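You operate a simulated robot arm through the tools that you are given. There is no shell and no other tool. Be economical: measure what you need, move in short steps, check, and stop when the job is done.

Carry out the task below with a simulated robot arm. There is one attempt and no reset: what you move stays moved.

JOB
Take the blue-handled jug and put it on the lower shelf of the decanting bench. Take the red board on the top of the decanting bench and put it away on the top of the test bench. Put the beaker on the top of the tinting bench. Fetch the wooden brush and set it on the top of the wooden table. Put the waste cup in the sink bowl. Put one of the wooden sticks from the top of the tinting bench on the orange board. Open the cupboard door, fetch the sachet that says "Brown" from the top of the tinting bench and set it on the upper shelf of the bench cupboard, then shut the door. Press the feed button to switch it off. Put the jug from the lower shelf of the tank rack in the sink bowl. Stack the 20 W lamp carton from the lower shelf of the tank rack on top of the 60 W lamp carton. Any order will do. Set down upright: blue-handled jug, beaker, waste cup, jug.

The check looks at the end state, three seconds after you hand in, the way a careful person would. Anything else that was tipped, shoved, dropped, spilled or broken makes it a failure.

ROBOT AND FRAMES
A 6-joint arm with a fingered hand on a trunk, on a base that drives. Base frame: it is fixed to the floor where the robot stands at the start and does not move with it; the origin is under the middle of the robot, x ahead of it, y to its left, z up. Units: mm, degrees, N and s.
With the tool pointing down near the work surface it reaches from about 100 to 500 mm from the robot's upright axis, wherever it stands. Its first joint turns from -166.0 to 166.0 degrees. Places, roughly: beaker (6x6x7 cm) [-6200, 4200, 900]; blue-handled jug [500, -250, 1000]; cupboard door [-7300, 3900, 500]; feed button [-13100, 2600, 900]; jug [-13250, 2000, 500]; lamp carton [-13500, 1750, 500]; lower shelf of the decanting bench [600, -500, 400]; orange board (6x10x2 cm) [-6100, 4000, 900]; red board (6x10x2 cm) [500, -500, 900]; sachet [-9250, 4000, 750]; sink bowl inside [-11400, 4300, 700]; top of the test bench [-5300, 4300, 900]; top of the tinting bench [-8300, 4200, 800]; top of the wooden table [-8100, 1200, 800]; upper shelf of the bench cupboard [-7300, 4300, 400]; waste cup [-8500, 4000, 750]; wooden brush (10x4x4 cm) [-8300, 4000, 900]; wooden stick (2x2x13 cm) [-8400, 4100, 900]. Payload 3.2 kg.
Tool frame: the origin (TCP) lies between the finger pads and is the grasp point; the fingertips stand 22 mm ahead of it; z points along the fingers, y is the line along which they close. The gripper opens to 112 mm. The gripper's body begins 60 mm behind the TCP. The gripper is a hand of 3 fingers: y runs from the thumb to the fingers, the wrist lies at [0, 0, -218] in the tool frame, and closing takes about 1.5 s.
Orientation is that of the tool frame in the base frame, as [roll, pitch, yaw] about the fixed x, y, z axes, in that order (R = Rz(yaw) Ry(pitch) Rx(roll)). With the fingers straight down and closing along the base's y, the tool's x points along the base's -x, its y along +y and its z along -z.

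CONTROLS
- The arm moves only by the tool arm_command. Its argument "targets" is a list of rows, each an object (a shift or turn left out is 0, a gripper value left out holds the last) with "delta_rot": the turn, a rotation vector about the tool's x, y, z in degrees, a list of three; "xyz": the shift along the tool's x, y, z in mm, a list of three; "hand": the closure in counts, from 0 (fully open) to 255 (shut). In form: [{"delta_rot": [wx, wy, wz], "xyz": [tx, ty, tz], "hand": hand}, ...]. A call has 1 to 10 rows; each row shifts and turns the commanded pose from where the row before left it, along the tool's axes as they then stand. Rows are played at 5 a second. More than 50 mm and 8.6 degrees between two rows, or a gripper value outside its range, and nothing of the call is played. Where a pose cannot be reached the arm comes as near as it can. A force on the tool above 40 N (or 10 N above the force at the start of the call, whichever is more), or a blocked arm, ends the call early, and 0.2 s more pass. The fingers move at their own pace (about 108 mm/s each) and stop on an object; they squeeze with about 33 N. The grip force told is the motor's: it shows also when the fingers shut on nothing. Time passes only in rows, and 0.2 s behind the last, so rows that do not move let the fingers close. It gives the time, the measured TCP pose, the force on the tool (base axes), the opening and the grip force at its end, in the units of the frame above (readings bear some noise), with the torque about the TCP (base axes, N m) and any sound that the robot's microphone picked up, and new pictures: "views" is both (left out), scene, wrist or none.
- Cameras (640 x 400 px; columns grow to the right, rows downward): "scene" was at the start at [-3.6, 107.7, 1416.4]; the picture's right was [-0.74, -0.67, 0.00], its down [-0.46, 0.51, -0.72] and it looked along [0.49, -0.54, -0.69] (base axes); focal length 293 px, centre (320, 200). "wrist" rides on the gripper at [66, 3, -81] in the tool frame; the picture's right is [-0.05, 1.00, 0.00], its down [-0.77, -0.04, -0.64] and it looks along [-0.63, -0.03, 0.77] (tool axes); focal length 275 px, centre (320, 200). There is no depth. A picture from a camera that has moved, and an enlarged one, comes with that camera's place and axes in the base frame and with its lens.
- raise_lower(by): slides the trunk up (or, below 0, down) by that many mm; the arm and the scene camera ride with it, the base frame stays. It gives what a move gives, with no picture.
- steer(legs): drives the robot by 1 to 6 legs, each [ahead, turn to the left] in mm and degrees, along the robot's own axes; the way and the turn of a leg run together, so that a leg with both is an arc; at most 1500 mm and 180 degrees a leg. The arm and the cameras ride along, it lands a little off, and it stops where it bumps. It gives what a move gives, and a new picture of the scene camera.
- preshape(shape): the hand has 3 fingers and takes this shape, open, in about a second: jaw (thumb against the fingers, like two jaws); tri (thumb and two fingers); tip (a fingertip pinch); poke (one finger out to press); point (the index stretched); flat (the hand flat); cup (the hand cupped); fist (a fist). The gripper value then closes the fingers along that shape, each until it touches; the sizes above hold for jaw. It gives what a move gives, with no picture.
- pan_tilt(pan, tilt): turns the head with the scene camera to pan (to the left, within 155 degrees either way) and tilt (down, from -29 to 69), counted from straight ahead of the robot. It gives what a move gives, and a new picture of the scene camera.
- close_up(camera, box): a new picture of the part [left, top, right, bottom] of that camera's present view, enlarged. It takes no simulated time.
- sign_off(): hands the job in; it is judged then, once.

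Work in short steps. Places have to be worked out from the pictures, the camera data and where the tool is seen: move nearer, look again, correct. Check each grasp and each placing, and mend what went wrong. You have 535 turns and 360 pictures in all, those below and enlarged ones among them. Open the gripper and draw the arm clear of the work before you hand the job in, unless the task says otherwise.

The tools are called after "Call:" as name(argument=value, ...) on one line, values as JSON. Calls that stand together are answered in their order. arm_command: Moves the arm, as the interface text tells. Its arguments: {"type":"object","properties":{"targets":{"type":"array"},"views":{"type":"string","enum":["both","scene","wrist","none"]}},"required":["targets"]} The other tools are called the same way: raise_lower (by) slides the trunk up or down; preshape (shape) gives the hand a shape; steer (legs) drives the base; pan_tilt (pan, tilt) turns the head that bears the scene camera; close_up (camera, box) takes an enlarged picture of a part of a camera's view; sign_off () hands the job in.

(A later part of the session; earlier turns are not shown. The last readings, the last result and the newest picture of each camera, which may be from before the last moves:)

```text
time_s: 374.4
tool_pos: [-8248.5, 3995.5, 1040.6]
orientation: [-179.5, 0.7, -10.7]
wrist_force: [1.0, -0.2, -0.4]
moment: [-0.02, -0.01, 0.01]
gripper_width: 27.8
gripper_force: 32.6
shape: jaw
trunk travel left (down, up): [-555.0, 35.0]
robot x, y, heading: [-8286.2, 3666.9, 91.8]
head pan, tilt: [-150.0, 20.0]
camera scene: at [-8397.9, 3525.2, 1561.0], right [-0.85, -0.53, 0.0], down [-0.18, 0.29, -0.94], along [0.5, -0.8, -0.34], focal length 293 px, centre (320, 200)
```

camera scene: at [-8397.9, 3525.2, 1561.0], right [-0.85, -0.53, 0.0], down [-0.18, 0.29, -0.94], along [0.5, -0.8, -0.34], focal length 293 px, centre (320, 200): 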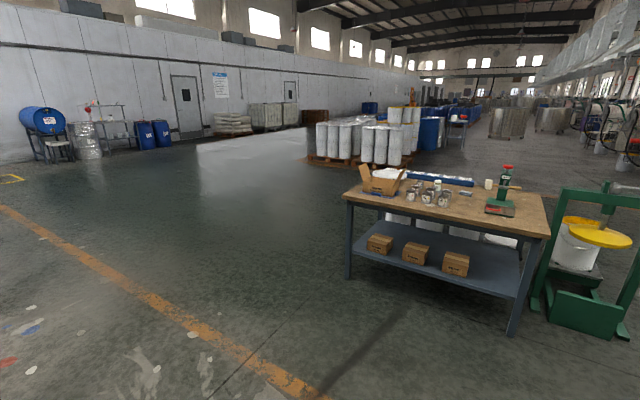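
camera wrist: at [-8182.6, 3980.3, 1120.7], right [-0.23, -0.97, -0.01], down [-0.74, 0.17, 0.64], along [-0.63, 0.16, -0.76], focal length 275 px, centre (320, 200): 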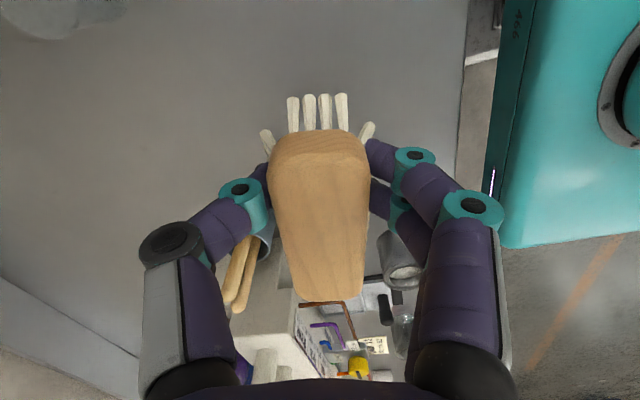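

I back up towards the wooden table and turn around to face it.

Call:
steer(legs=[[-1480, 0], [0, 178]])

Call:
pan_tilt(pan=-10, tilt=42)

```text
time_s: 389.0
tool_pos: [-8285.7, 1861.3, 1041.0]
orientation: [-179.4, 0.7, 166.3]
wrist_force: [-0.5, -0.1, -0.5]
moment: [0.04, 0.02, -0.01]
gripper_width: 27.8
gripper_force: 32.4
shape: jaw
trunk travel left (down, up): [-555.0, 35.0]
robot x, y, heading: [-8234.0, 2188.0, -91.2]
head pan, tilt: [-150.0, 20.0]
camera scene: at [-8109.7, 2329.4, 1561.0], right [0.88, 0.48, 0.0], down [0.17, -0.3, -0.94], along [-0.45, 0.82, -0.34], focal length 293 px, centre (320, 200)
```

scene: 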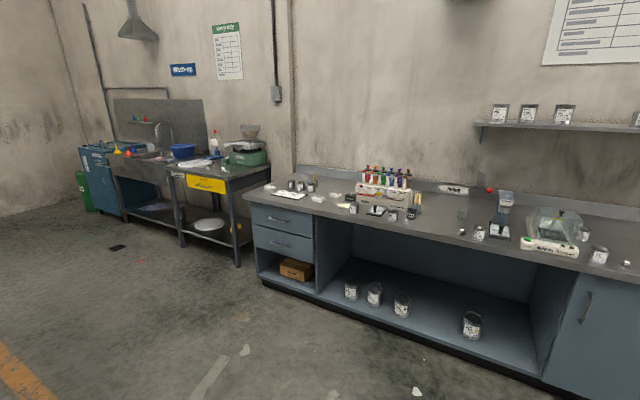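

```text
time_s: 391.2
tool_pos: [-8286.3, 1861.0, 1039.8]
orientation: [-179.4, 0.7, 166.3]
wrist_force: [-0.7, -0.4, -0.5]
moment: [0.03, 0.02, 0.0]
gripper_width: 27.7
gripper_force: 32.6
shape: jaw
trunk travel left (down, up): [-555.0, 35.0]
robot x, y, heading: [-8230.8, 2189.1, -91.0]
head pan, tilt: [-10.0, 42.0]
camera scene: at [-8080.8, 2165.9, 1526.6], right [-0.98, 0.19, 0.0], down [0.13, 0.66, -0.74], along [-0.14, -0.73, -0.67], focal length 293 px, centre (320, 200)
```

scene: 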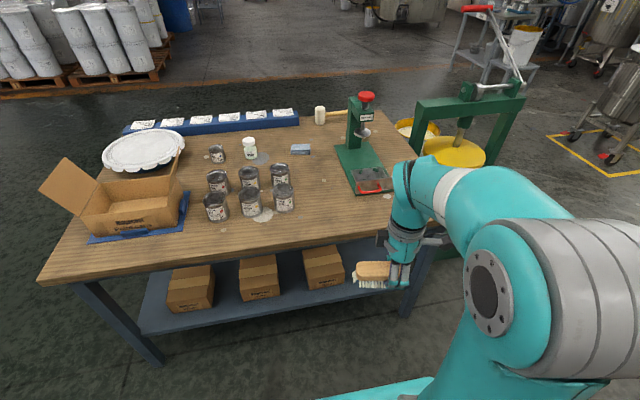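

A free spot on the table front is around (-8270, 1440). I drive forward and check from the wrist.

Call:
steer(legs=[[375, 1.5]])

Call:
arm_command(targets=[{"xyz": [0, 0, 40]}], views="wrist")

```text
time_s: 393.6
tool_pos: [-8280.2, 1486.1, 1040.2]
orientation: [-179.4, 0.6, 167.6]
wrist_force: [-0.4, -0.1, 0.1]
moment: [0.03, 0.02, -0.01]
gripper_width: 27.3
gripper_force: 33.3
shape: jaw
trunk travel left (down, up): [-555.0, 35.0]
robot x, y, heading: [-8235.9, 1811.7, -89.7]
head pan, tilt: [-10.0, 42.0]
camera scene: at [-8082.5, 1795.6, 1526.6], right [-0.99, 0.17, 0.0], down [0.11, 0.66, -0.74], along [-0.12, -0.73, -0.67], focal length 293 px, centre (320, 200)
```

scene: 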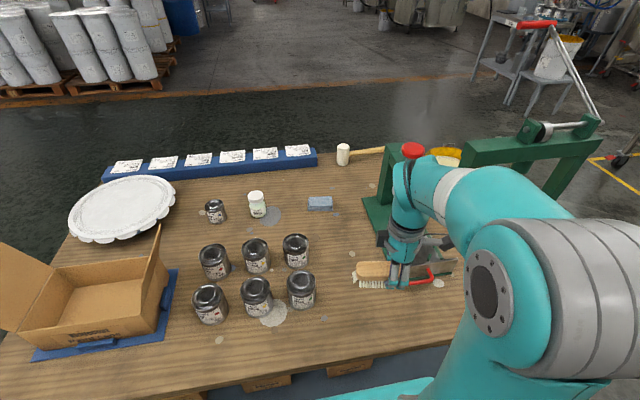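

```text
time_s: 394.0
tool_pos: [-8280.9, 1485.4, 999.2]
orientation: [-179.4, 0.7, 167.6]
wrist_force: [-0.7, 0.1, -0.8]
moment: [0.0, -0.01, 0.02]
gripper_width: 27.3
gripper_force: 33.0
shape: jaw
trunk travel left (down, up): [-555.0, 35.0]
robot x, y, heading: [-8236.0, 1816.8, -89.5]
head pan, tilt: [-10.0, 42.0]
camera wrist: at [-8345.5, 1504.1, 1079.1], right [0.26, 0.97, -0.01], down [0.74, -0.19, 0.64], along [0.62, -0.17, -0.76], focal length 275 px, centre (320, 200)
```

wrist: 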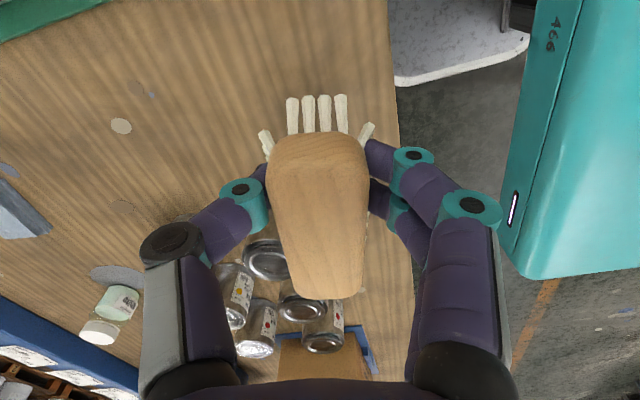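

Call:
arm_command(targets=[{"xyz": [-8, -36, 0]}, {"xyz": [-8, -36, 0]}, {"xyz": [0, 0, 45]}, {"xyz": [0, 0, 40]}, {"xyz": [0, 0, 10]}, {"xyz": [0, 0, 6]}, {"xyz": [0, 0, 6]}, {"xyz": [0, 0, 6]}, {"xyz": [0, 0, 6]}], views="none")

```text
time_s: 396.0
tool_pos: [-8280.9, 1411.9, 883.4]
orientation: [-179.5, 1.3, 167.8]
wrist_force: [-0.1, 0.5, -1.0]
moment: [-0.01, 0.0, -0.05]
gripper_width: 26.7
gripper_force: 32.8
shape: jaw
trunk travel left (down, up): [-555.0, 35.0]
robot x, y, heading: [-8236.2, 1812.4, -89.7]
head pan, tilt: [-10.0, 42.0]
```

Call:
arm_command(targets=[{"xyz": [0, 0, 6]}, {"xyz": [0, 0, 6]}, {"xyz": [0, 0, 5]}, {"xyz": [0, 0, 5]}, {"xyz": [0, 0, 5]}, {"xyz": [0, 0, 5]}, {"xyz": [0, 0, 5]}], views="none")

```text
time_s: 397.6
tool_pos: [-8288.4, 1409.4, 846.7]
orientation: [-179.5, 1.2, 167.8]
wrist_force: [0.4, -0.3, -0.9]
moment: [-0.04, 0.07, 0.0]
gripper_width: 27.1
gripper_force: 32.7
shape: jaw
out of reach, approached as far as the arm can: row 1, 5
trunk travel left (down, up): [-555.0, 35.0]
robot x, y, heading: [-8233.1, 1813.4, -89.8]
head pan, tilt: [-10.0, 42.0]
```

Call:
arm_command(targets=[{"xyz": [0, 0, 5]}, {"xyz": [0, 0, 5]}, {"xyz": [0, 0, 4]}, {"xyz": [0, 0, 4]}, {"xyz": [0, 0, 4]}], views="wrist")

```text
time_s: 398.8
tool_pos: [-8292.5, 1409.8, 825.8]
orientation: [-179.4, 1.3, 167.8]
wrist_force: [-0.2, 0.1, 0.1]
moment: [0.0, -0.04, 0.03]
gripper_width: 26.8
gripper_force: 33.6
shape: jaw
out of reach, approached as far as the arm can: row 2
trunk travel left (down, up): [-555.0, 35.0]
robot x, y, heading: [-8236.8, 1815.5, -89.8]
head pan, tilt: [-10.0, 42.0]
camera wrist: at [-8357.6, 1428.6, 905.0], right [0.26, 0.97, -0.01], down [0.73, -0.19, 0.65], along [0.63, -0.17, -0.76], focal length 275 px, centre (320, 200)
```

wrist: 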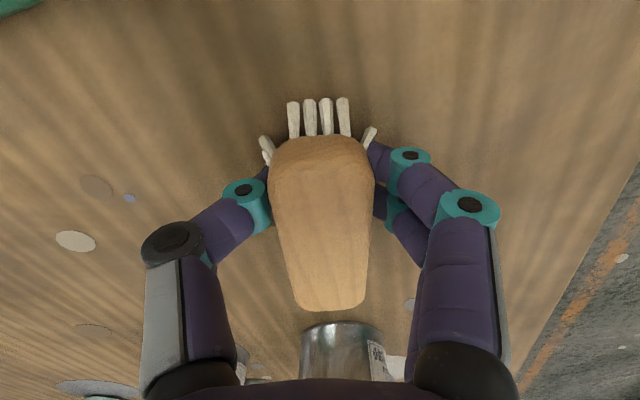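

Call:
arm_command(targets=[{"xyz": [0, 0, 4]}, {"xyz": [0, 0, 4]}, {"xyz": [0, 0, 4]}, {"xyz": [0, 0, 4]}, {"xyz": [0, 0, 4]}, {"xyz": [0, 0, 4]}], views="none")

```text
time_s: 399.5
tool_pos: [-8293.2, 1408.2, 821.1]
orientation: [-178.8, 1.3, 167.9]
wrist_force: [3.7, 5.9, 30.3]
moment: [0.49, -0.1, -0.07]
gripper_width: 29.1
gripper_force: 33.3
shape: jaw
out of reach, approached as far as the arm can: row 3
trunk travel left (down, up): [-555.0, 35.0]
robot x, y, heading: [-8237.8, 1814.2, -89.7]
head pan, tilt: [-10.0, 42.0]
stopped in row 3: the force on the tool passed its limit at 45 N (the readings are from after the stop); the commanded pose is now the measured one
```

Brush touches the table (z≈778). I release and rise.

Call:
arm_command(targets=[{"xyz": [0, 0, -2]}, {"hand": 90}, {}, {}, {}, {"xyz": [0, 0, -35]}, {"xyz": [0, 0, -45]}, {"xyz": [0, 0, -45]}, {"xyz": [0, 0, -45]}, {"xyz": [0, 0, -45]}], views="wrist")

```text
time_s: 401.7
tool_pos: [-8296.8, 1412.0, 1036.6]
orientation: [-179.3, 1.3, 167.9]
wrist_force: [0.2, 0.5, 0.2]
moment: [0.0, 0.01, 0.0]
gripper_width: 72.1
gripper_force: 0.1
shape: jaw
trunk travel left (down, up): [-555.0, 35.0]
robot x, y, heading: [-8235.9, 1815.4, -89.8]
head pan, tilt: [-10.0, 42.0]
camera wrist: at [-8361.9, 1431.9, 1115.8], right [0.26, 0.97, -0.01], down [0.73, -0.19, 0.65], along [0.63, -0.18, -0.76], focal length 275 px, centre (320, 200)
```

wrist: 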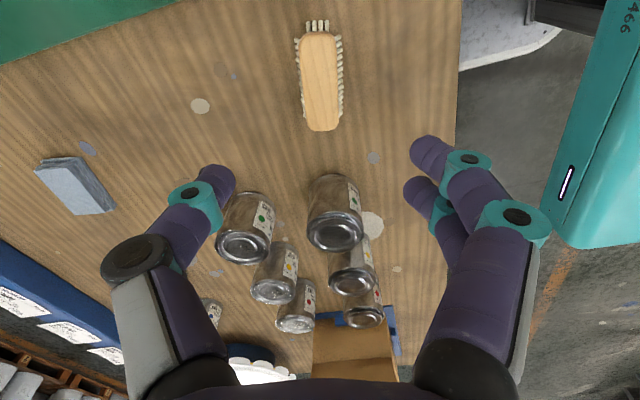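

The brush lies on the wooden table. Next a wooden stick from the pot on the tinting bench (-8409, 4124). I drive back there.

Call:
steer(legs=[[-200, 0], [0, 180], [0, 10], [1408, 0], [0, -10]])

Call:
pan_tilt(pan=-5, tilt=42)

Call:
close_up(camera="scene", box=[240, 100, 440, 260])

```text
time_s: 418.4
tool_pos: [-8303.1, 3811.5, 1036.4]
orientation: [-179.0, 1.3, -16.3]
wrist_force: [0.4, 0.2, -0.1]
moment: [0.02, -0.03, -0.02]
gripper_width: 72.1
gripper_force: 0.1
shape: jaw
trunk travel left (down, up): [-555.0, 35.0]
robot x, y, heading: [-8395.3, 3412.5, 86.0]
head pan, tilt: [-10.0, 42.0]
camera scene: at [-8542.3, 3449.0, 1526.6], right [0.97, -0.24, 0.0], down [-0.16, -0.65, -0.74], along [0.18, 0.72, -0.67], focal length 293 px, centre (320, 200)
```

scene: 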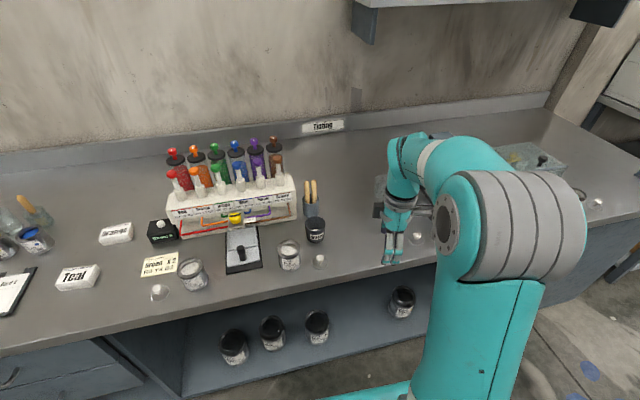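

```text
time_s: 419.1
tool_pos: [-8305.0, 3810.2, 1037.0]
orientation: [-179.1, 1.3, -16.4]
wrist_force: [0.1, -0.3, -0.7]
moment: [-0.01, -0.01, -0.01]
gripper_width: 72.2
gripper_force: 0.0
shape: jaw
trunk travel left (down, up): [-555.0, 35.0]
robot x, y, heading: [-8394.5, 3412.7, 86.0]
head pan, tilt: [-5.0, 42.0]
camera scene: at [-8549.6, 3450.4, 1526.6], right [0.99, -0.15, 0.0], down [-0.1, -0.66, -0.74], along [0.11, 0.73, -0.67], focal length 293 px, centre (320, 200)
```

scene: 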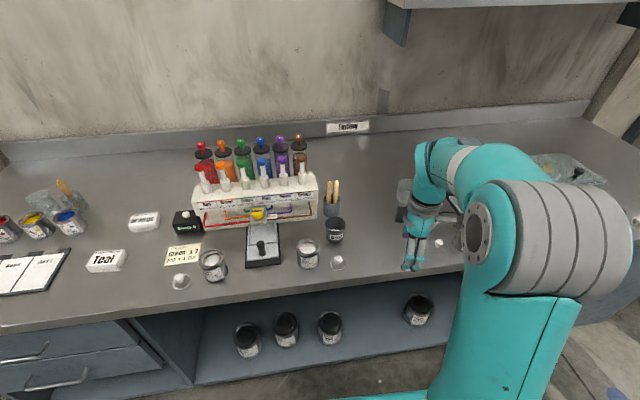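

```text
2.50 times, centred on (340, 180) of scene
camera zoom: at [-8549.6, 3450.4, 1526.6], right [0.99, -0.15, 0.0], down [-0.1, -0.66, -0.74], along [0.11, 0.73, -0.67], focal length 733 px, centre (270, 250)
```

zoom: 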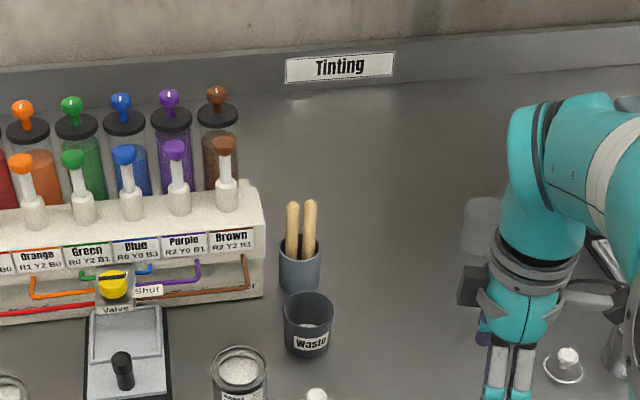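

The right stick's top is near (-8395, 4146, 960). I raise the hand well above the dispenser bottles and move the base to the right place.

Call:
arm_command(targets=[{"xyz": [0, 0, -45]}, {"xyz": [0, 0, -45], "delta_rot": [0, 0, -6]}, {"delta_rot": [0, 0, -6]}], views="none")

Call:
steer(legs=[[0, 19.8], [275, 0], [0, -15.8]])

Call:
arm_command(targets=[{}], views="wrist")

```text
time_s: 419.9
tool_pos: [-8303.2, 3808.5, 1127.7]
orientation: [-179.0, 1.1, -4.2]
wrist_force: [-0.4, 0.1, 0.6]
moment: [-0.02, 0.0, -0.01]
gripper_width: 71.9
gripper_force: 0.0
shape: jaw
trunk travel left (down, up): [-555.0, 35.0]
robot x, y, heading: [-8393.4, 3414.5, 86.0]
head pan, tilt: [-5.0, 42.0]
```

```text
time_s: 422.8
tool_pos: [-8504.4, 4034.3, 1126.3]
orientation: [-179.0, 1.1, 14.7]
wrist_force: [-0.8, 0.5, -0.9]
moment: [0.01, -0.01, 0.02]
gripper_width: 72.5
gripper_force: 0.2
shape: jaw
trunk travel left (down, up): [-555.0, 35.0]
robot x, y, heading: [-8463.1, 3631.1, 105.4]
head pan, tilt: [-5.0, 42.0]
stopped in leg 2: the robot was blocked; the commanded pose is now the measured one
camera scene: at [-8621.0, 3613.2, 1526.6], right [0.98, 0.18, 0.0], down [0.12, -0.66, -0.74], along [-0.13, 0.73, -0.67], focal length 293 px, centre (320, 200)
```

scene: 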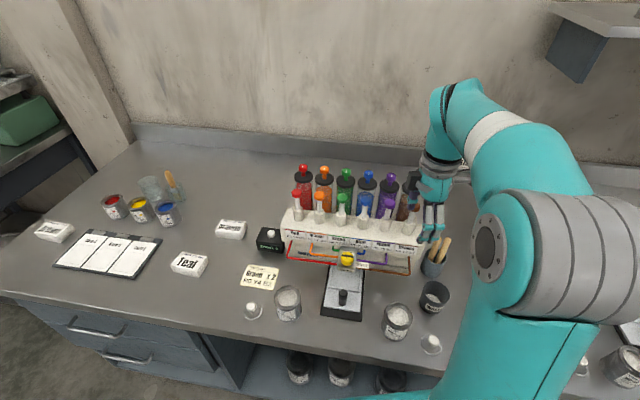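

```text
time_s: 423.1
tool_pos: [-8503.7, 4033.5, 1126.9]
orientation: [-179.0, 1.1, 14.6]
wrist_force: [0.2, -0.4, 0.9]
moment: [0.01, 0.05, 0.01]
gripper_width: 72.3
gripper_force: 0.0
shape: jaw
trunk travel left (down, up): [-555.0, 35.0]
robot x, y, heading: [-8463.5, 3626.4, 105.2]
head pan, tilt: [-5.0, 42.0]
camera wrist: at [-8437.0, 4047.0, 1205.7], right [0.21, -0.98, -0.02], down [-0.74, -0.17, 0.65], along [-0.64, -0.12, -0.76], focal length 275 px, centre (320, 200)
```

wrist: 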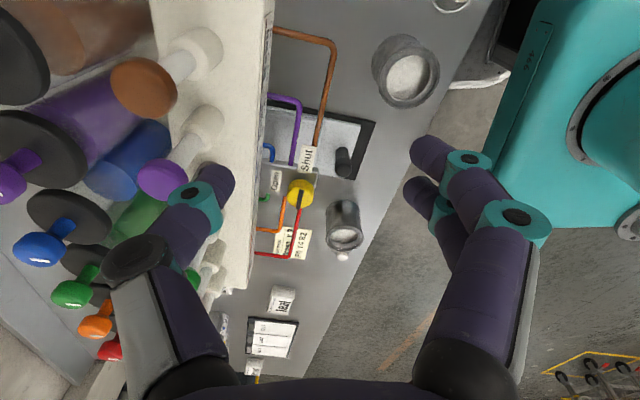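

Call:
steer(legs=[[-30, 0], [0, -15.4], [50, 0]])

Call:
arm_command(targets=[{}], views="wrist")

```text
time_s: 425.4
tool_pos: [-8389.8, 4051.4, 1126.3]
orientation: [-178.9, 1.1, -0.5]
wrist_force: [0.5, 0.1, -0.8]
moment: [-0.01, -0.02, -0.02]
gripper_width: 72.4
gripper_force: 0.1
shape: jaw
trunk travel left (down, up): [-555.0, 35.0]
robot x, y, heading: [-8456.2, 3649.6, 89.9]
head pan, tilt: [-5.0, 42.0]
camera scene: at [-8613.0, 3678.7, 1526.6], right [1.0, -0.09, 0.0], down [-0.06, -0.67, -0.74], along [0.06, 0.74, -0.67], focal length 293 px, centre (320, 200)
```

scene: 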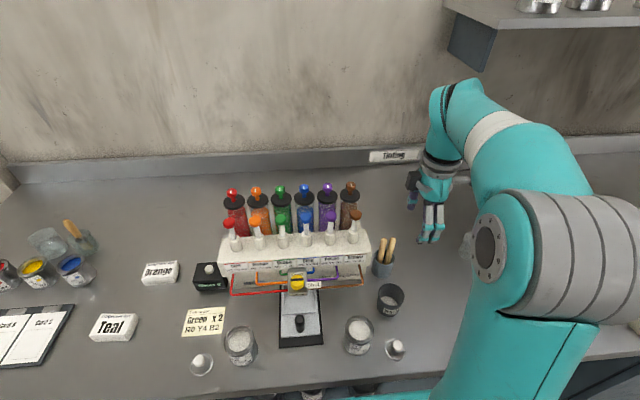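

```text
time_s: 425.8
tool_pos: [-8390.0, 4051.5, 1127.2]
orientation: [-179.0, 1.1, -0.5]
wrist_force: [0.6, 0.4, 0.5]
moment: [-0.01, -0.02, 0.01]
gripper_width: 72.3
gripper_force: 0.1
shape: jaw
trunk travel left (down, up): [-555.0, 35.0]
robot x, y, heading: [-8455.0, 3648.6, 89.9]
head pan, tilt: [-5.0, 42.0]
camera wrist: at [-8322.0, 4047.5, 1205.5], right [-0.05, -1.0, -0.02], down [-0.76, 0.03, 0.65], along [-0.65, 0.05, -0.76], focal length 275 px, centre (320, 200)
```

wrist: 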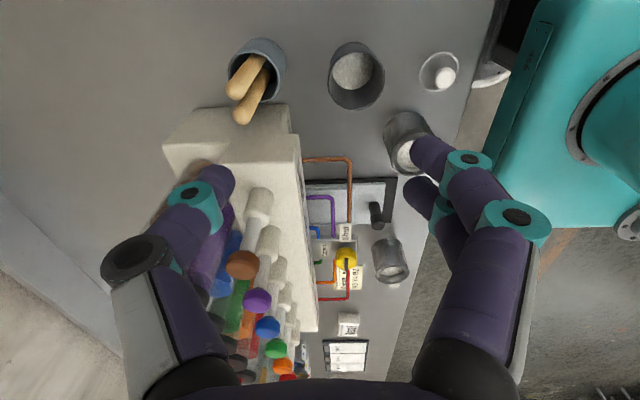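

The right stick's top is at about (-8400, 4123, 980). I move over it (slightly to its right so only this stick is caught) and descend part-way.

Call:
arm_command(targets=[{"xyz": [-2, -36, 0]}, {"xyz": [0, -36, 0]}, {"xyz": [0, 0, 45]}, {"xyz": [0, 0, 45]}], views="wrist")

```text
time_s: 426.8
tool_pos: [-8393.6, 4125.9, 1036.6]
orientation: [-179.0, 1.1, -0.3]
wrist_force: [0.2, 0.0, 0.3]
moment: [-0.01, 0.03, 0.02]
gripper_width: 72.1
gripper_force: 0.1
shape: jaw
trunk travel left (down, up): [-555.0, 35.0]
robot x, y, heading: [-8455.7, 3651.4, 89.8]
head pan, tilt: [-5.0, 42.0]
camera wrist: at [-8324.7, 4121.7, 1114.9], right [-0.05, -1.0, -0.02], down [-0.76, 0.03, 0.65], along [-0.65, 0.05, -0.76], focal length 275 px, centre (320, 200)
```

wrist: 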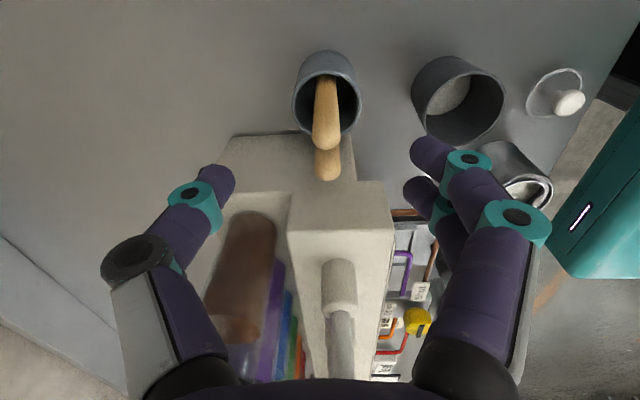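

Call:
arm_command(targets=[{"xyz": [8, 2, 40]}, {"xyz": [0, 0, 38]}, {"hand": 255}, {}, {}, {}, {}, {}, {}], views="wrist")

```text
time_s: 428.8
tool_pos: [-8386.8, 4126.7, 959.9]
orientation: [-178.9, 1.1, -0.5]
wrist_force: [0.4, -0.5, 0.6]
moment: [-0.03, 0.02, -0.03]
gripper_width: 0.0
gripper_force: 33.4
shape: jaw
trunk travel left (down, up): [-555.0, 35.0]
robot x, y, heading: [-8454.9, 3653.7, 90.2]
head pan, tilt: [-5.0, 42.0]
camera wrist: at [-8319.1, 4122.5, 1038.9], right [-0.05, -1.0, -0.02], down [-0.76, 0.03, 0.65], along [-0.65, 0.05, -0.76], focal length 275 px, centre (320, 200)
```

wrist: 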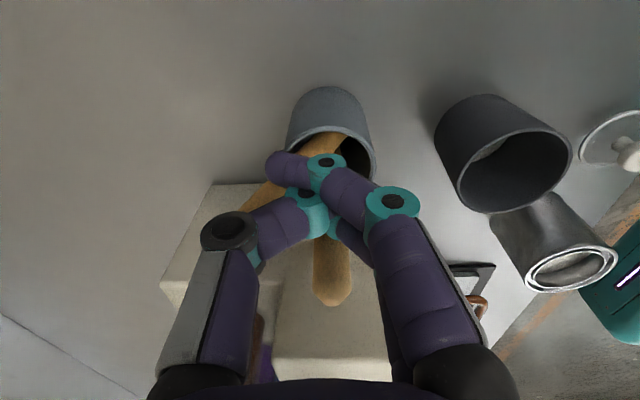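

Not captured; the sticks were pushed aside. I open and look again.

Call:
arm_command(targets=[{"hand": 90}, {}, {}, {"xyz": [0, 0, -45]}, {"xyz": [0, 0, -30]}], views="wrist")

```text
time_s: 430.0
tool_pos: [-8386.0, 4125.4, 1034.2]
orientation: [-179.0, 1.2, -0.4]
wrist_force: [0.4, 0.7, 0.1]
moment: [-0.01, 0.0, -0.03]
gripper_width: 72.1
gripper_force: 0.0
shape: jaw
trunk travel left (down, up): [-555.0, 35.0]
robot x, y, heading: [-8453.0, 3653.9, 90.0]
head pan, tilt: [-5.0, 42.0]
camera wrist: at [-8317.4, 4120.7, 1114.0], right [-0.05, -1.0, -0.02], down [-0.76, 0.03, 0.65], along [-0.65, 0.05, -0.76], focal length 275 px, centre (320, 200)
```

wrist: 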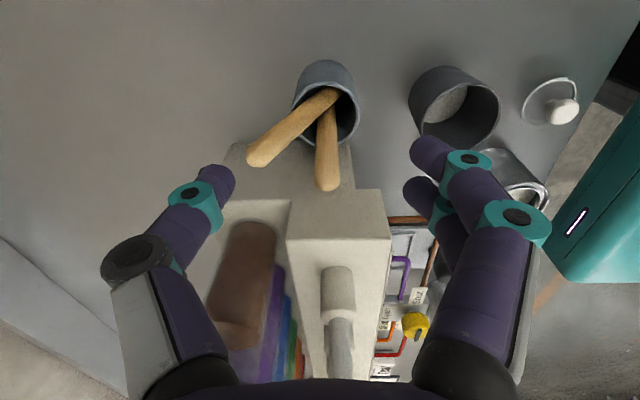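

The sticks are apart now; one stands near (-8416, 4124). I narrow the fingers and go for that one.

Call:
arm_command(targets=[{"xyz": [-28, 1, 0], "hand": 155}, {"xyz": [0, 0, 30]}, {"xyz": [0, 0, 20]}], views="wrist")

```text
time_s: 430.8
tool_pos: [-8412.8, 4124.1, 984.9]
orientation: [-178.9, 1.0, -0.4]
wrist_force: [1.1, 0.0, -0.1]
moment: [0.01, 0.01, 0.02]
gripper_width: 44.3
gripper_force: 0.1
shape: jaw
trunk travel left (down, up): [-555.0, 35.0]
robot x, y, heading: [-8455.7, 3651.8, 89.8]
head pan, tilt: [-5.0, 42.0]
camera wrist: at [-8345.6, 4119.6, 1063.5], right [-0.05, -1.0, -0.02], down [-0.76, 0.03, 0.65], along [-0.65, 0.05, -0.76], focal length 275 px, centre (320, 200)
```

wrist: 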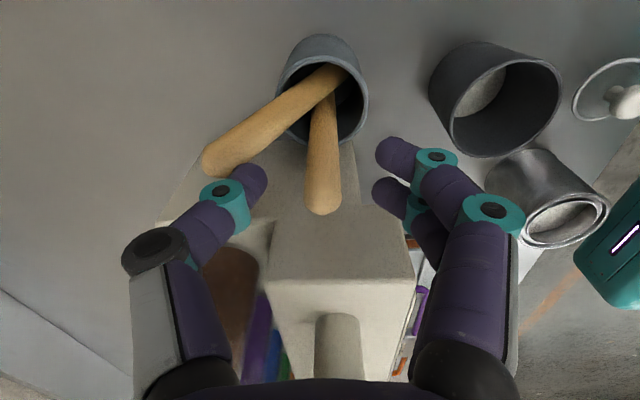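

Call:
arm_command(targets=[{"xyz": [-2, 0, 15]}, {"xyz": [0, 0, 15]}, {"hand": 255}, {}, {}, {}, {}, {}], views="wrist")

Call:
arm_command(targets=[{"xyz": [0, 0, -15]}, {"xyz": [0, 0, -25]}, {}], views="wrist")

```text
time_s: 432.6
tool_pos: [-8415.9, 4124.2, 955.6]
orientation: [-178.9, 1.0, -0.4]
wrist_force: [0.0, 0.0, -0.6]
moment: [0.03, 0.0, 0.0]
gripper_width: 5.3
gripper_force: 33.2
shape: jaw
trunk travel left (down, up): [-555.0, 35.0]
robot x, y, heading: [-8455.7, 3650.4, 90.3]
head pan, tilt: [-5.0, 42.0]
camera wrist: at [-8348.0, 4119.6, 1034.3], right [-0.05, -1.0, -0.02], down [-0.76, 0.03, 0.65], along [-0.65, 0.05, -0.76], focal length 275 px, centre (320, 200)
```

wrist: 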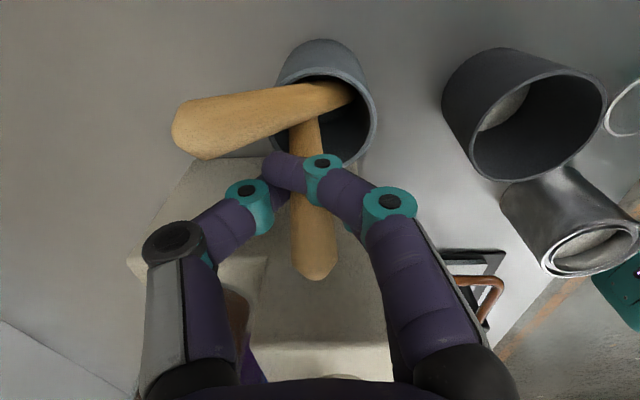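

```text
time_s: 433.4
tool_pos: [-8416.0, 4123.8, 996.3]
orientation: [-179.0, 1.0, -0.4]
wrist_force: [0.7, 0.3, -0.5]
moment: [-0.02, -0.03, 0.0]
gripper_width: 5.2
gripper_force: 32.8
shape: jaw
trunk travel left (down, up): [-555.0, 35.0]
robot x, y, heading: [-8454.6, 3649.8, 90.0]
head pan, tilt: [-5.0, 42.0]
camera wrist: at [-8348.0, 4118.5, 1075.2], right [-0.05, -1.0, -0.02], down [-0.76, 0.03, 0.65], along [-0.65, 0.05, -0.76], focal length 275 px, centre (320, 200)
```

wrist: 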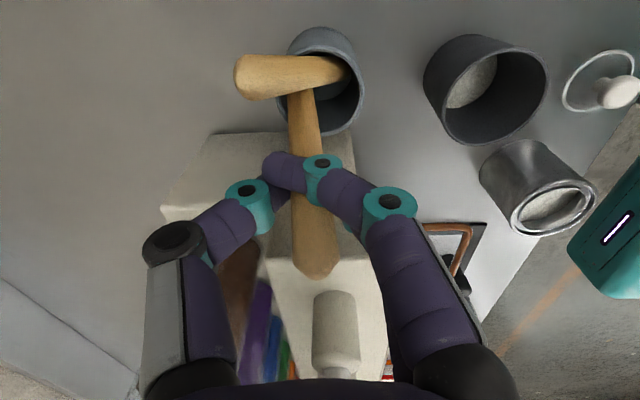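

The stick is held. I lift it straight out of the pot.

Call:
arm_command(targets=[{"xyz": [0, 0, -25]}, {"xyz": [0, 0, -25]}, {"xyz": [0, 0, -25]}, {"xyz": [0, 0, -30]}, {"xyz": [0, 0, -30]}], views="both")

```text
time_s: 434.6
tool_pos: [-8413.3, 4120.8, 1129.9]
orientation: [-179.0, 1.1, -0.4]
wrist_force: [-0.2, -0.2, -0.1]
moment: [0.01, -0.02, 0.01]
gripper_width: 5.0
gripper_force: 33.6
shape: jaw
trunk travel left (down, up): [-555.0, 35.0]
robot x, y, heading: [-8457.4, 3652.4, 89.8]
head pan, tilt: [-5.0, 42.0]
camera scene: at [-8613.0, 3677.4, 1526.6], right [1.0, -0.09, 0.0], down [-0.06, -0.67, -0.74], along [0.06, 0.74, -0.67], focal length 293 px, centre (320, 200)
camera wrist: at [-8345.8, 4116.2, 1208.7], right [-0.05, -1.0, -0.02], down [-0.76, 0.03, 0.65], along [-0.65, 0.05, -0.76], focal length 275 px, centre (320, 200)
```

scene: 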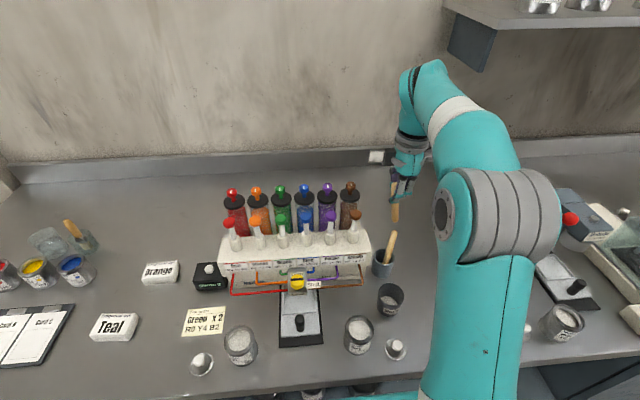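
wrist: 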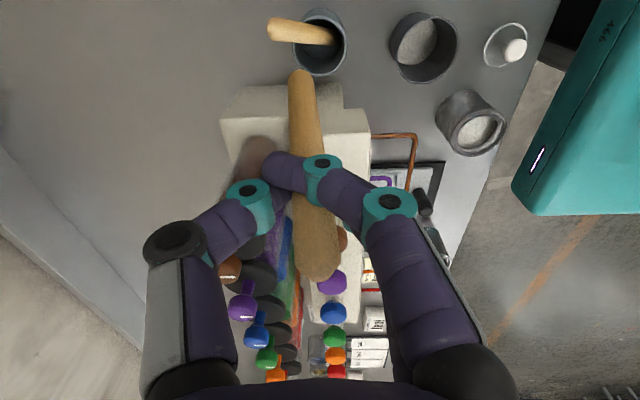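

The stick is out and held. I back off, turn the hand to face forward, and drive to the test bench's orange board (~-6046, 4036).

Call:
steer(legs=[[-320, 0], [0, -90], [1500, 0], [800, 0], [0, 90]])

Call:
arm_command(targets=[{"delta_rot": [0, 0, -8.5]}, {"delta_rot": [0, 0, -8.5]}, {"delta_rot": [0, 0, -8.5]}, {"delta_rot": [0, 0, -8.5]}, {"delta_rot": [0, 0, -8.5]}, {"delta_rot": [0, 0, -8.5]}, {"delta_rot": [0, 0, -8.5]}, {"delta_rot": [0, 0, -8.5]}, {"delta_rot": [0, 0, -8.5]}, {"delta_rot": [0, 0, -8.5]}], views="none")

```text
time_s: 455.1
tool_pos: [-6154.8, 3780.5, 1130.5]
orientation: [-179.1, 1.2, -1.0]
wrist_force: [-0.4, 0.5, 1.2]
moment: [0.0, 0.02, 0.03]
gripper_width: 5.0
gripper_force: 32.9
shape: jaw
trunk travel left (down, up): [-555.0, 35.0]
robot x, y, heading: [-6203.9, 3312.0, 89.5]
head pan, tilt: [-5.0, 42.0]
camera scene: at [-6359.6, 3340.5, 1526.6], right [0.99, -0.1, 0.0], down [-0.07, -0.67, -0.74], along [0.07, 0.74, -0.67], focal length 293 px, centre (320, 200)
```

scene: 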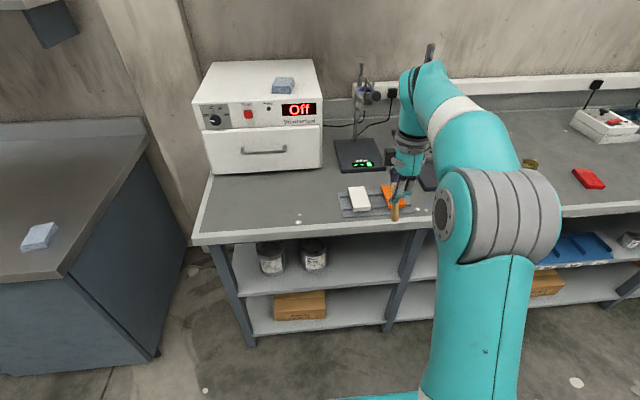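

```text
time_s: 457.3
tool_pos: [-6153.8, 3780.6, 1128.0]
orientation: [-178.9, -1.0, 83.9]
wrist_force: [-0.4, 0.5, 0.5]
moment: [0.02, 0.02, -0.02]
gripper_width: 4.9
gripper_force: 33.4
shape: jaw
trunk travel left (down, up): [-555.0, 35.0]
robot x, y, heading: [-6204.1, 3313.8, 89.4]
head pan, tilt: [-5.0, 42.0]
```

Call:
arm_command(targets=[{"delta_rot": [0, 0, -6]}, {"delta_rot": [0, 8.5, 0]}, {"delta_rot": [0, 8.5, 0]}, {"delta_rot": [0, 8.5, 0]}, {"delta_rot": [0, 8.5, 0]}, {"delta_rot": [0, 8.5, 0]}, {"delta_rot": [0, 8.5, 0]}, {"delta_rot": [0, 8.5, 0]}, {"delta_rot": [0, 8.5, 0]}, {"delta_rot": [0, 8.5, 0]}], views="none")

Call:
arm_command(targets=[{"delta_rot": [0, 8.5, 0]}, {"delta_rot": [0, 5.5, 0]}], views="both")

```text
time_s: 459.5
tool_pos: [-6157.3, 3780.8, 1128.3]
orientation: [-173.4, -73.9, 84.3]
wrist_force: [0.1, -0.1, 0.9]
moment: [-0.03, -0.03, 0.02]
gripper_width: 3.8
gripper_force: 33.4
shape: jaw
out of reach, approached as far as the arm can: row 8
trunk travel left (down, up): [-555.0, 35.0]
robot x, y, heading: [-6202.1, 3312.1, 89.4]
head pan, tilt: [-5.0, 42.0]
```

```text
time_s: 460.1
tool_pos: [-6154.7, 3799.0, 1135.7]
orientation: [-139.4, -87.2, 50.3]
wrist_force: [0.2, -0.6, -0.1]
moment: [0.03, 0.0, 0.02]
gripper_width: 3.7
gripper_force: 33.3
shape: jaw
out of reach, approached as far as the arm can: row 1, 2
trunk travel left (down, up): [-555.0, 35.0]
robot x, y, heading: [-6201.1, 3309.8, 89.5]
head pan, tilt: [-5.0, 42.0]
camera scene: at [-6359.5, 3340.7, 1526.6], right [0.99, -0.1, 0.0], down [-0.07, -0.67, -0.74], along [0.07, 0.74, -0.67], focal length 293 px, centre (320, 200)
camera wrist: at [-6148.3, 3722.2, 1205.3], right [1.0, 0.01, -0.08], down [-0.05, -0.66, -0.75], along [-0.06, 0.75, -0.66], focal length 275 px, centre (320, 200)
```

scene: 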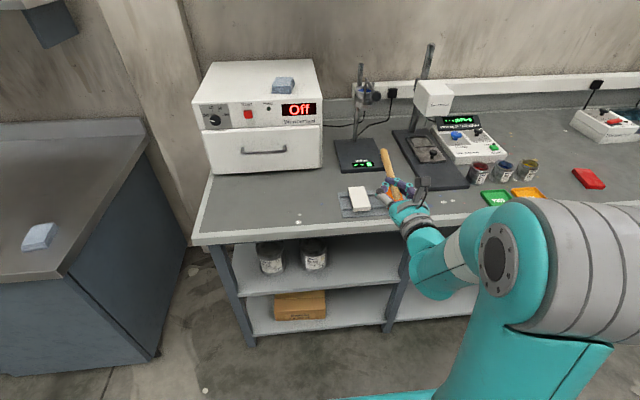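
wrist: 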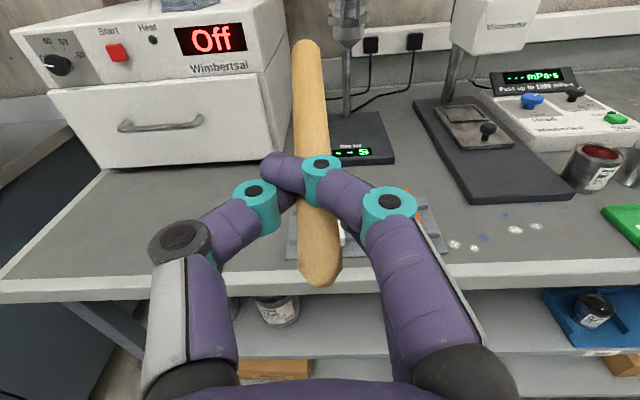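

The stick points forward, tilted ~16° up relative to the tool. I pitch the hand down 16°, shift right ~109 mm, and look.

Call:
arm_command(targets=[{"delta_rot": [0, -8, 0]}, {"delta_rot": [0, -8, 0]}, {"xyz": [0, 36, 0]}, {"xyz": [0, 36, 0]}, {"xyz": [0, 36, 0]}], views="none")

Call:
steer(legs=[[130, 0]])

Call:
raise_lower(by=-170)

Call:
arm_command(targets=[{}], views="both")

```text
time_s: 461.3
tool_pos: [-6046.0, 3799.6, 1132.2]
orientation: [-174.2, -71.8, 85.5]
wrist_force: [-0.2, -0.2, -0.1]
moment: [-0.02, 0.0, 0.0]
gripper_width: 3.1
gripper_force: 32.9
shape: jaw
trunk travel left (down, up): [-555.0, 35.0]
robot x, y, heading: [-6204.1, 3308.5, 89.4]
head pan, tilt: [-5.0, 42.0]
```

```text
time_s: 462.6
tool_pos: [-6046.5, 3932.2, 1132.4]
orientation: [-174.2, -71.8, 85.3]
wrist_force: [0.9, -0.5, -0.9]
moment: [-0.02, -0.02, 0.0]
gripper_width: 3.6
gripper_force: 32.8
shape: jaw
trunk travel left (down, up): [-555.0, 35.0]
robot x, y, heading: [-6200.6, 3445.5, 89.4]
head pan, tilt: [-5.0, 42.0]
camera scene: at [-6357.7, 3474.2, 1526.6], right [0.99, -0.1, 0.0], down [-0.07, -0.67, -0.74], along [0.07, 0.74, -0.67], focal length 293 px, centre (320, 200)
```

scene: 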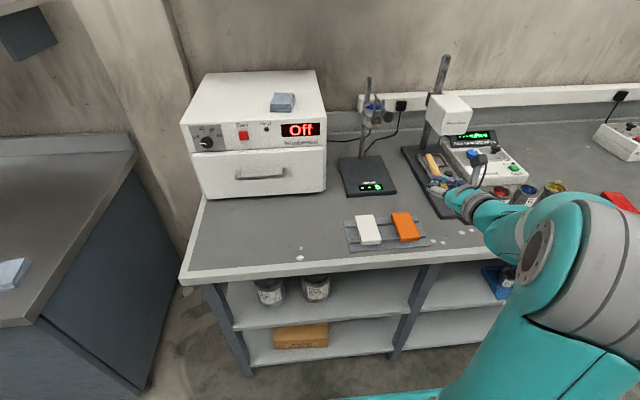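

```text
time_s: 464.5
tool_pos: [-6046.1, 3932.0, 962.6]
orientation: [-174.3, -71.9, 85.3]
wrist_force: [0.3, -0.2, 0.0]
moment: [0.01, -0.02, -0.03]
gripper_width: 3.2
gripper_force: 33.5
shape: jaw
trunk travel left (down, up): [-385.0, 205.0]
robot x, y, heading: [-6200.6, 3448.5, 89.4]
head pan, tilt: [-5.0, 42.0]
```

```text
time_s: 464.9
tool_pos: [-6045.8, 3932.0, 961.6]
orientation: [-174.2, -72.0, 85.4]
wrist_force: [0.7, -0.6, 0.1]
moment: [-0.02, 0.02, 0.0]
gripper_width: 3.2
gripper_force: 32.7
shape: jaw
trunk travel left (down, up): [-385.0, 205.0]
robot x, y, heading: [-6200.1, 3443.2, 89.2]
head pan, tilt: [-5.0, 42.0]
camera scene: at [-6357.7, 3473.0, 1356.6], right [0.99, -0.1, 0.0], down [-0.07, -0.67, -0.74], along [0.07, 0.74, -0.67], focal length 293 px, centre (320, 200)
camera wrist: at [-6038.9, 3877.6, 1050.3], right [1.0, 0.0, -0.08], down [-0.04, -0.84, -0.53], along [-0.06, 0.54, -0.84], focal length 275 px, centre (320, 200)
```

scene: 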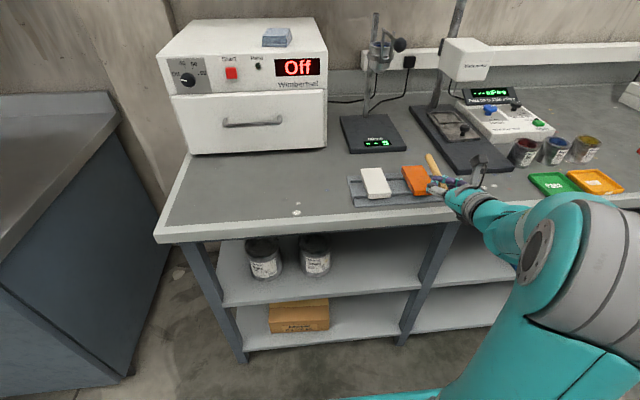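
wrist: 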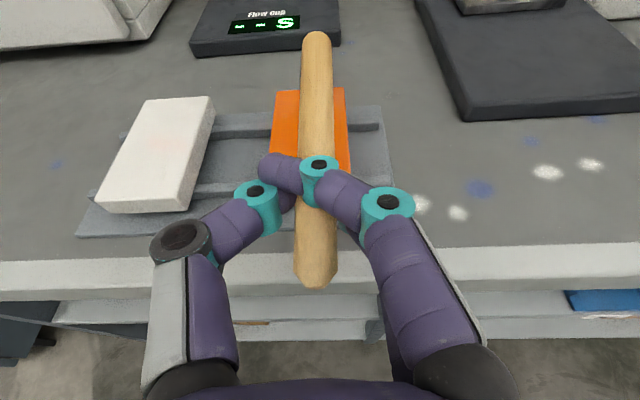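

The stick is right above the orange board. I go forward 64 mm, a little left, and lower.

Call:
steer(legs=[[66, 0]])

Call:
arm_command(targets=[{"xyz": [0, -8, 0]}, {"xyz": [-19, 0, 6]}, {"xyz": [-14, 0, 4.6]}, {}], views="both")

Call:
close_up(camera="scene", box=[340, 120, 520, 240])

```text
time_s: 465.9
tool_pos: [-6044.1, 3998.8, 961.7]
orientation: [-174.1, -71.9, 85.4]
wrist_force: [0.8, 0.6, -0.7]
moment: [-0.04, 0.0, -0.06]
gripper_width: 3.3
gripper_force: 32.9
shape: jaw
trunk travel left (down, up): [-385.0, 205.0]
robot x, y, heading: [-6199.5, 3510.2, 89.3]
head pan, tilt: [-5.0, 42.0]
camera scene: at [-6356.8, 3539.1, 1356.6], right [0.99, -0.1, 0.0], down [-0.07, -0.67, -0.74], along [0.07, 0.74, -0.67], focal length 293 px, centre (320, 200)
```

scene: 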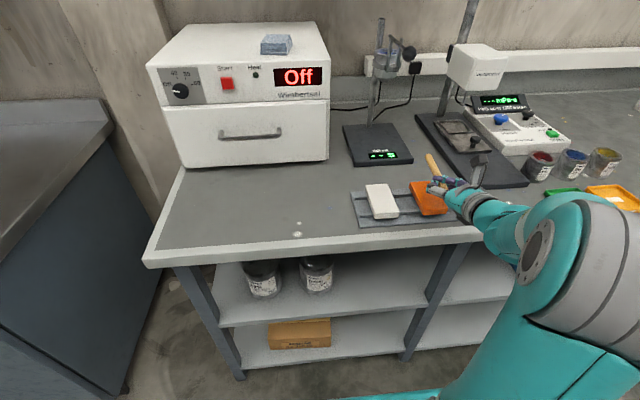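

```text
time_s: 466.9
tool_pos: [-6052.9, 3998.5, 933.0]
orientation: [-174.1, -72.6, 85.2]
wrist_force: [2.6, 7.0, 34.3]
moment: [0.69, 0.01, -0.08]
gripper_width: 3.2
gripper_force: 33.0
shape: jaw
trunk travel left (down, up): [-385.0, 205.0]
robot x, y, heading: [-6199.2, 3505.1, 89.1]
head pan, tilt: [-5.0, 42.0]
camera scene: at [-6357.3, 3536.8, 1357.2], right [0.99, -0.1, 0.0], down [-0.07, -0.66, -0.74], along [0.08, 0.74, -0.67], focal length 293 px, centre (320, 200)
camera wrist: at [-6047.4, 3942.1, 1020.6], right [1.0, 0.0, -0.08], down [-0.04, -0.84, -0.54], along [-0.06, 0.55, -0.84], focal length 275 px, centre (320, 200)
```

scene: 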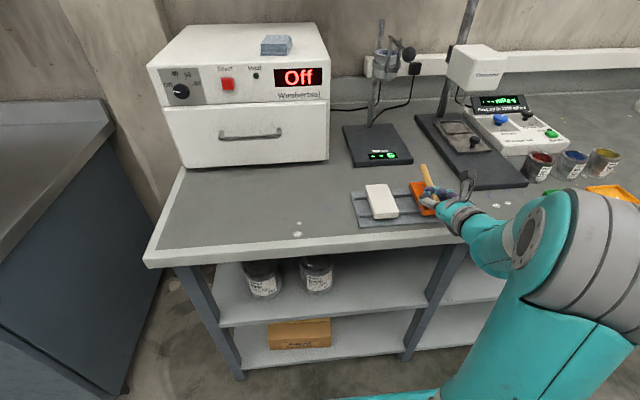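
wrist: 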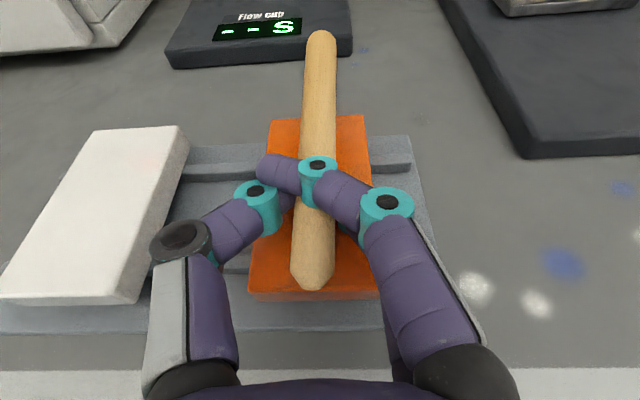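

```text
3.33 times, centred on (430, 180) of scene
camera zoom: at [-6357.3, 3536.8, 1357.2], right [0.99, -0.1, 0.0], down [-0.07, -0.66, -0.74], along [0.08, 0.74, -0.67], focal length 977 px, centre (-47, 267)
```

zoom: 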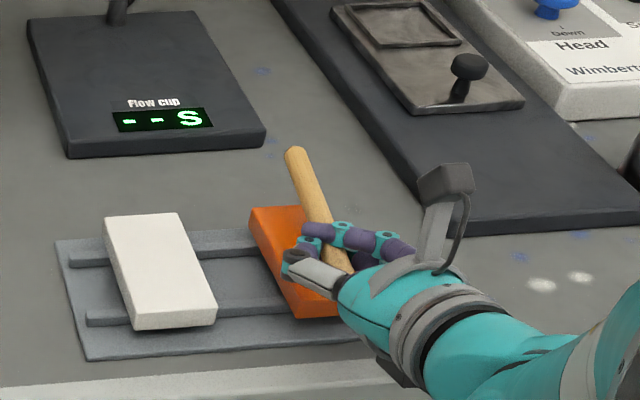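

The lower finger rests on the board with the stick ~20 mm above it, centred. I open only slightly so that the fingers guide it down.

Call:
arm_command(targets=[{"xyz": [3, 0, -1]}, {"hand": 205}, {}, {"hand": 180}, {}, {}], views="wrist")

```text
time_s: 468.3
tool_pos: [-6057.5, 3996.5, 934.4]
orientation: [-174.4, -72.1, 85.6]
wrist_force: [-12.1, -0.2, 32.1]
moment: [0.51, -0.25, 0.2]
gripper_width: 26.4
gripper_force: 0.0
shape: jaw
trunk travel left (down, up): [-385.0, 205.0]
robot x, y, heading: [-6201.5, 3514.3, 89.5]
head pan, tilt: [-5.0, 42.0]
camera wrist: at [-6049.9, 3941.1, 1021.3], right [1.0, 0.0, -0.07], down [-0.04, -0.84, -0.54], along [-0.06, 0.54, -0.84], focal length 275 px, centre (320, 200)
```

wrist: 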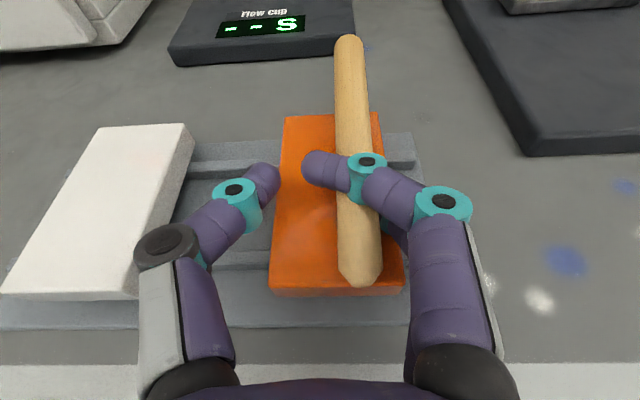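

The stick now lies across the lower right finger. I ease up and retract backwards so it slides off onto the board.

Call:
arm_command(targets=[{"xyz": [4.8, 0, -1.5]}, {"xyz": [-3, 0, -10]}, {"xyz": [-3, 0, -10]}, {}], views="wrist")

```text
time_s: 469.3
tool_pos: [-6053.7, 3976.9, 936.0]
orientation: [-174.1, -71.7, 85.3]
wrist_force: [-1.0, -0.3, -0.4]
moment: [-0.03, -0.05, -0.03]
gripper_width: 34.8
gripper_force: 0.0
shape: jaw
trunk travel left (down, up): [-385.0, 205.0]
robot x, y, heading: [-6197.8, 3510.7, 89.1]
head pan, tilt: [-5.0, 42.0]
camera wrist: at [-6046.9, 3921.4, 1023.8], right [1.0, 0.0, -0.08], down [-0.04, -0.85, -0.53], along [-0.06, 0.53, -0.84], focal length 275 px, centre (320, 200)
```

wrist: 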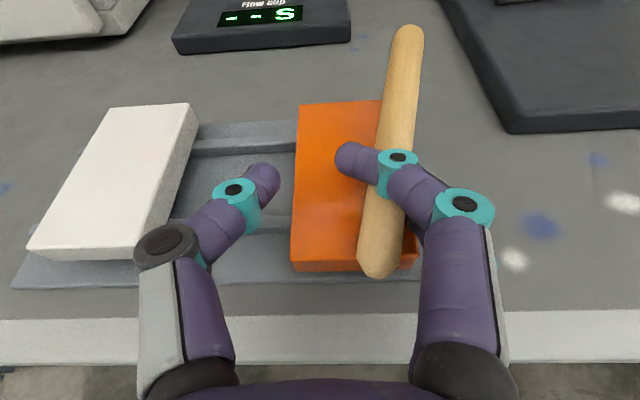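

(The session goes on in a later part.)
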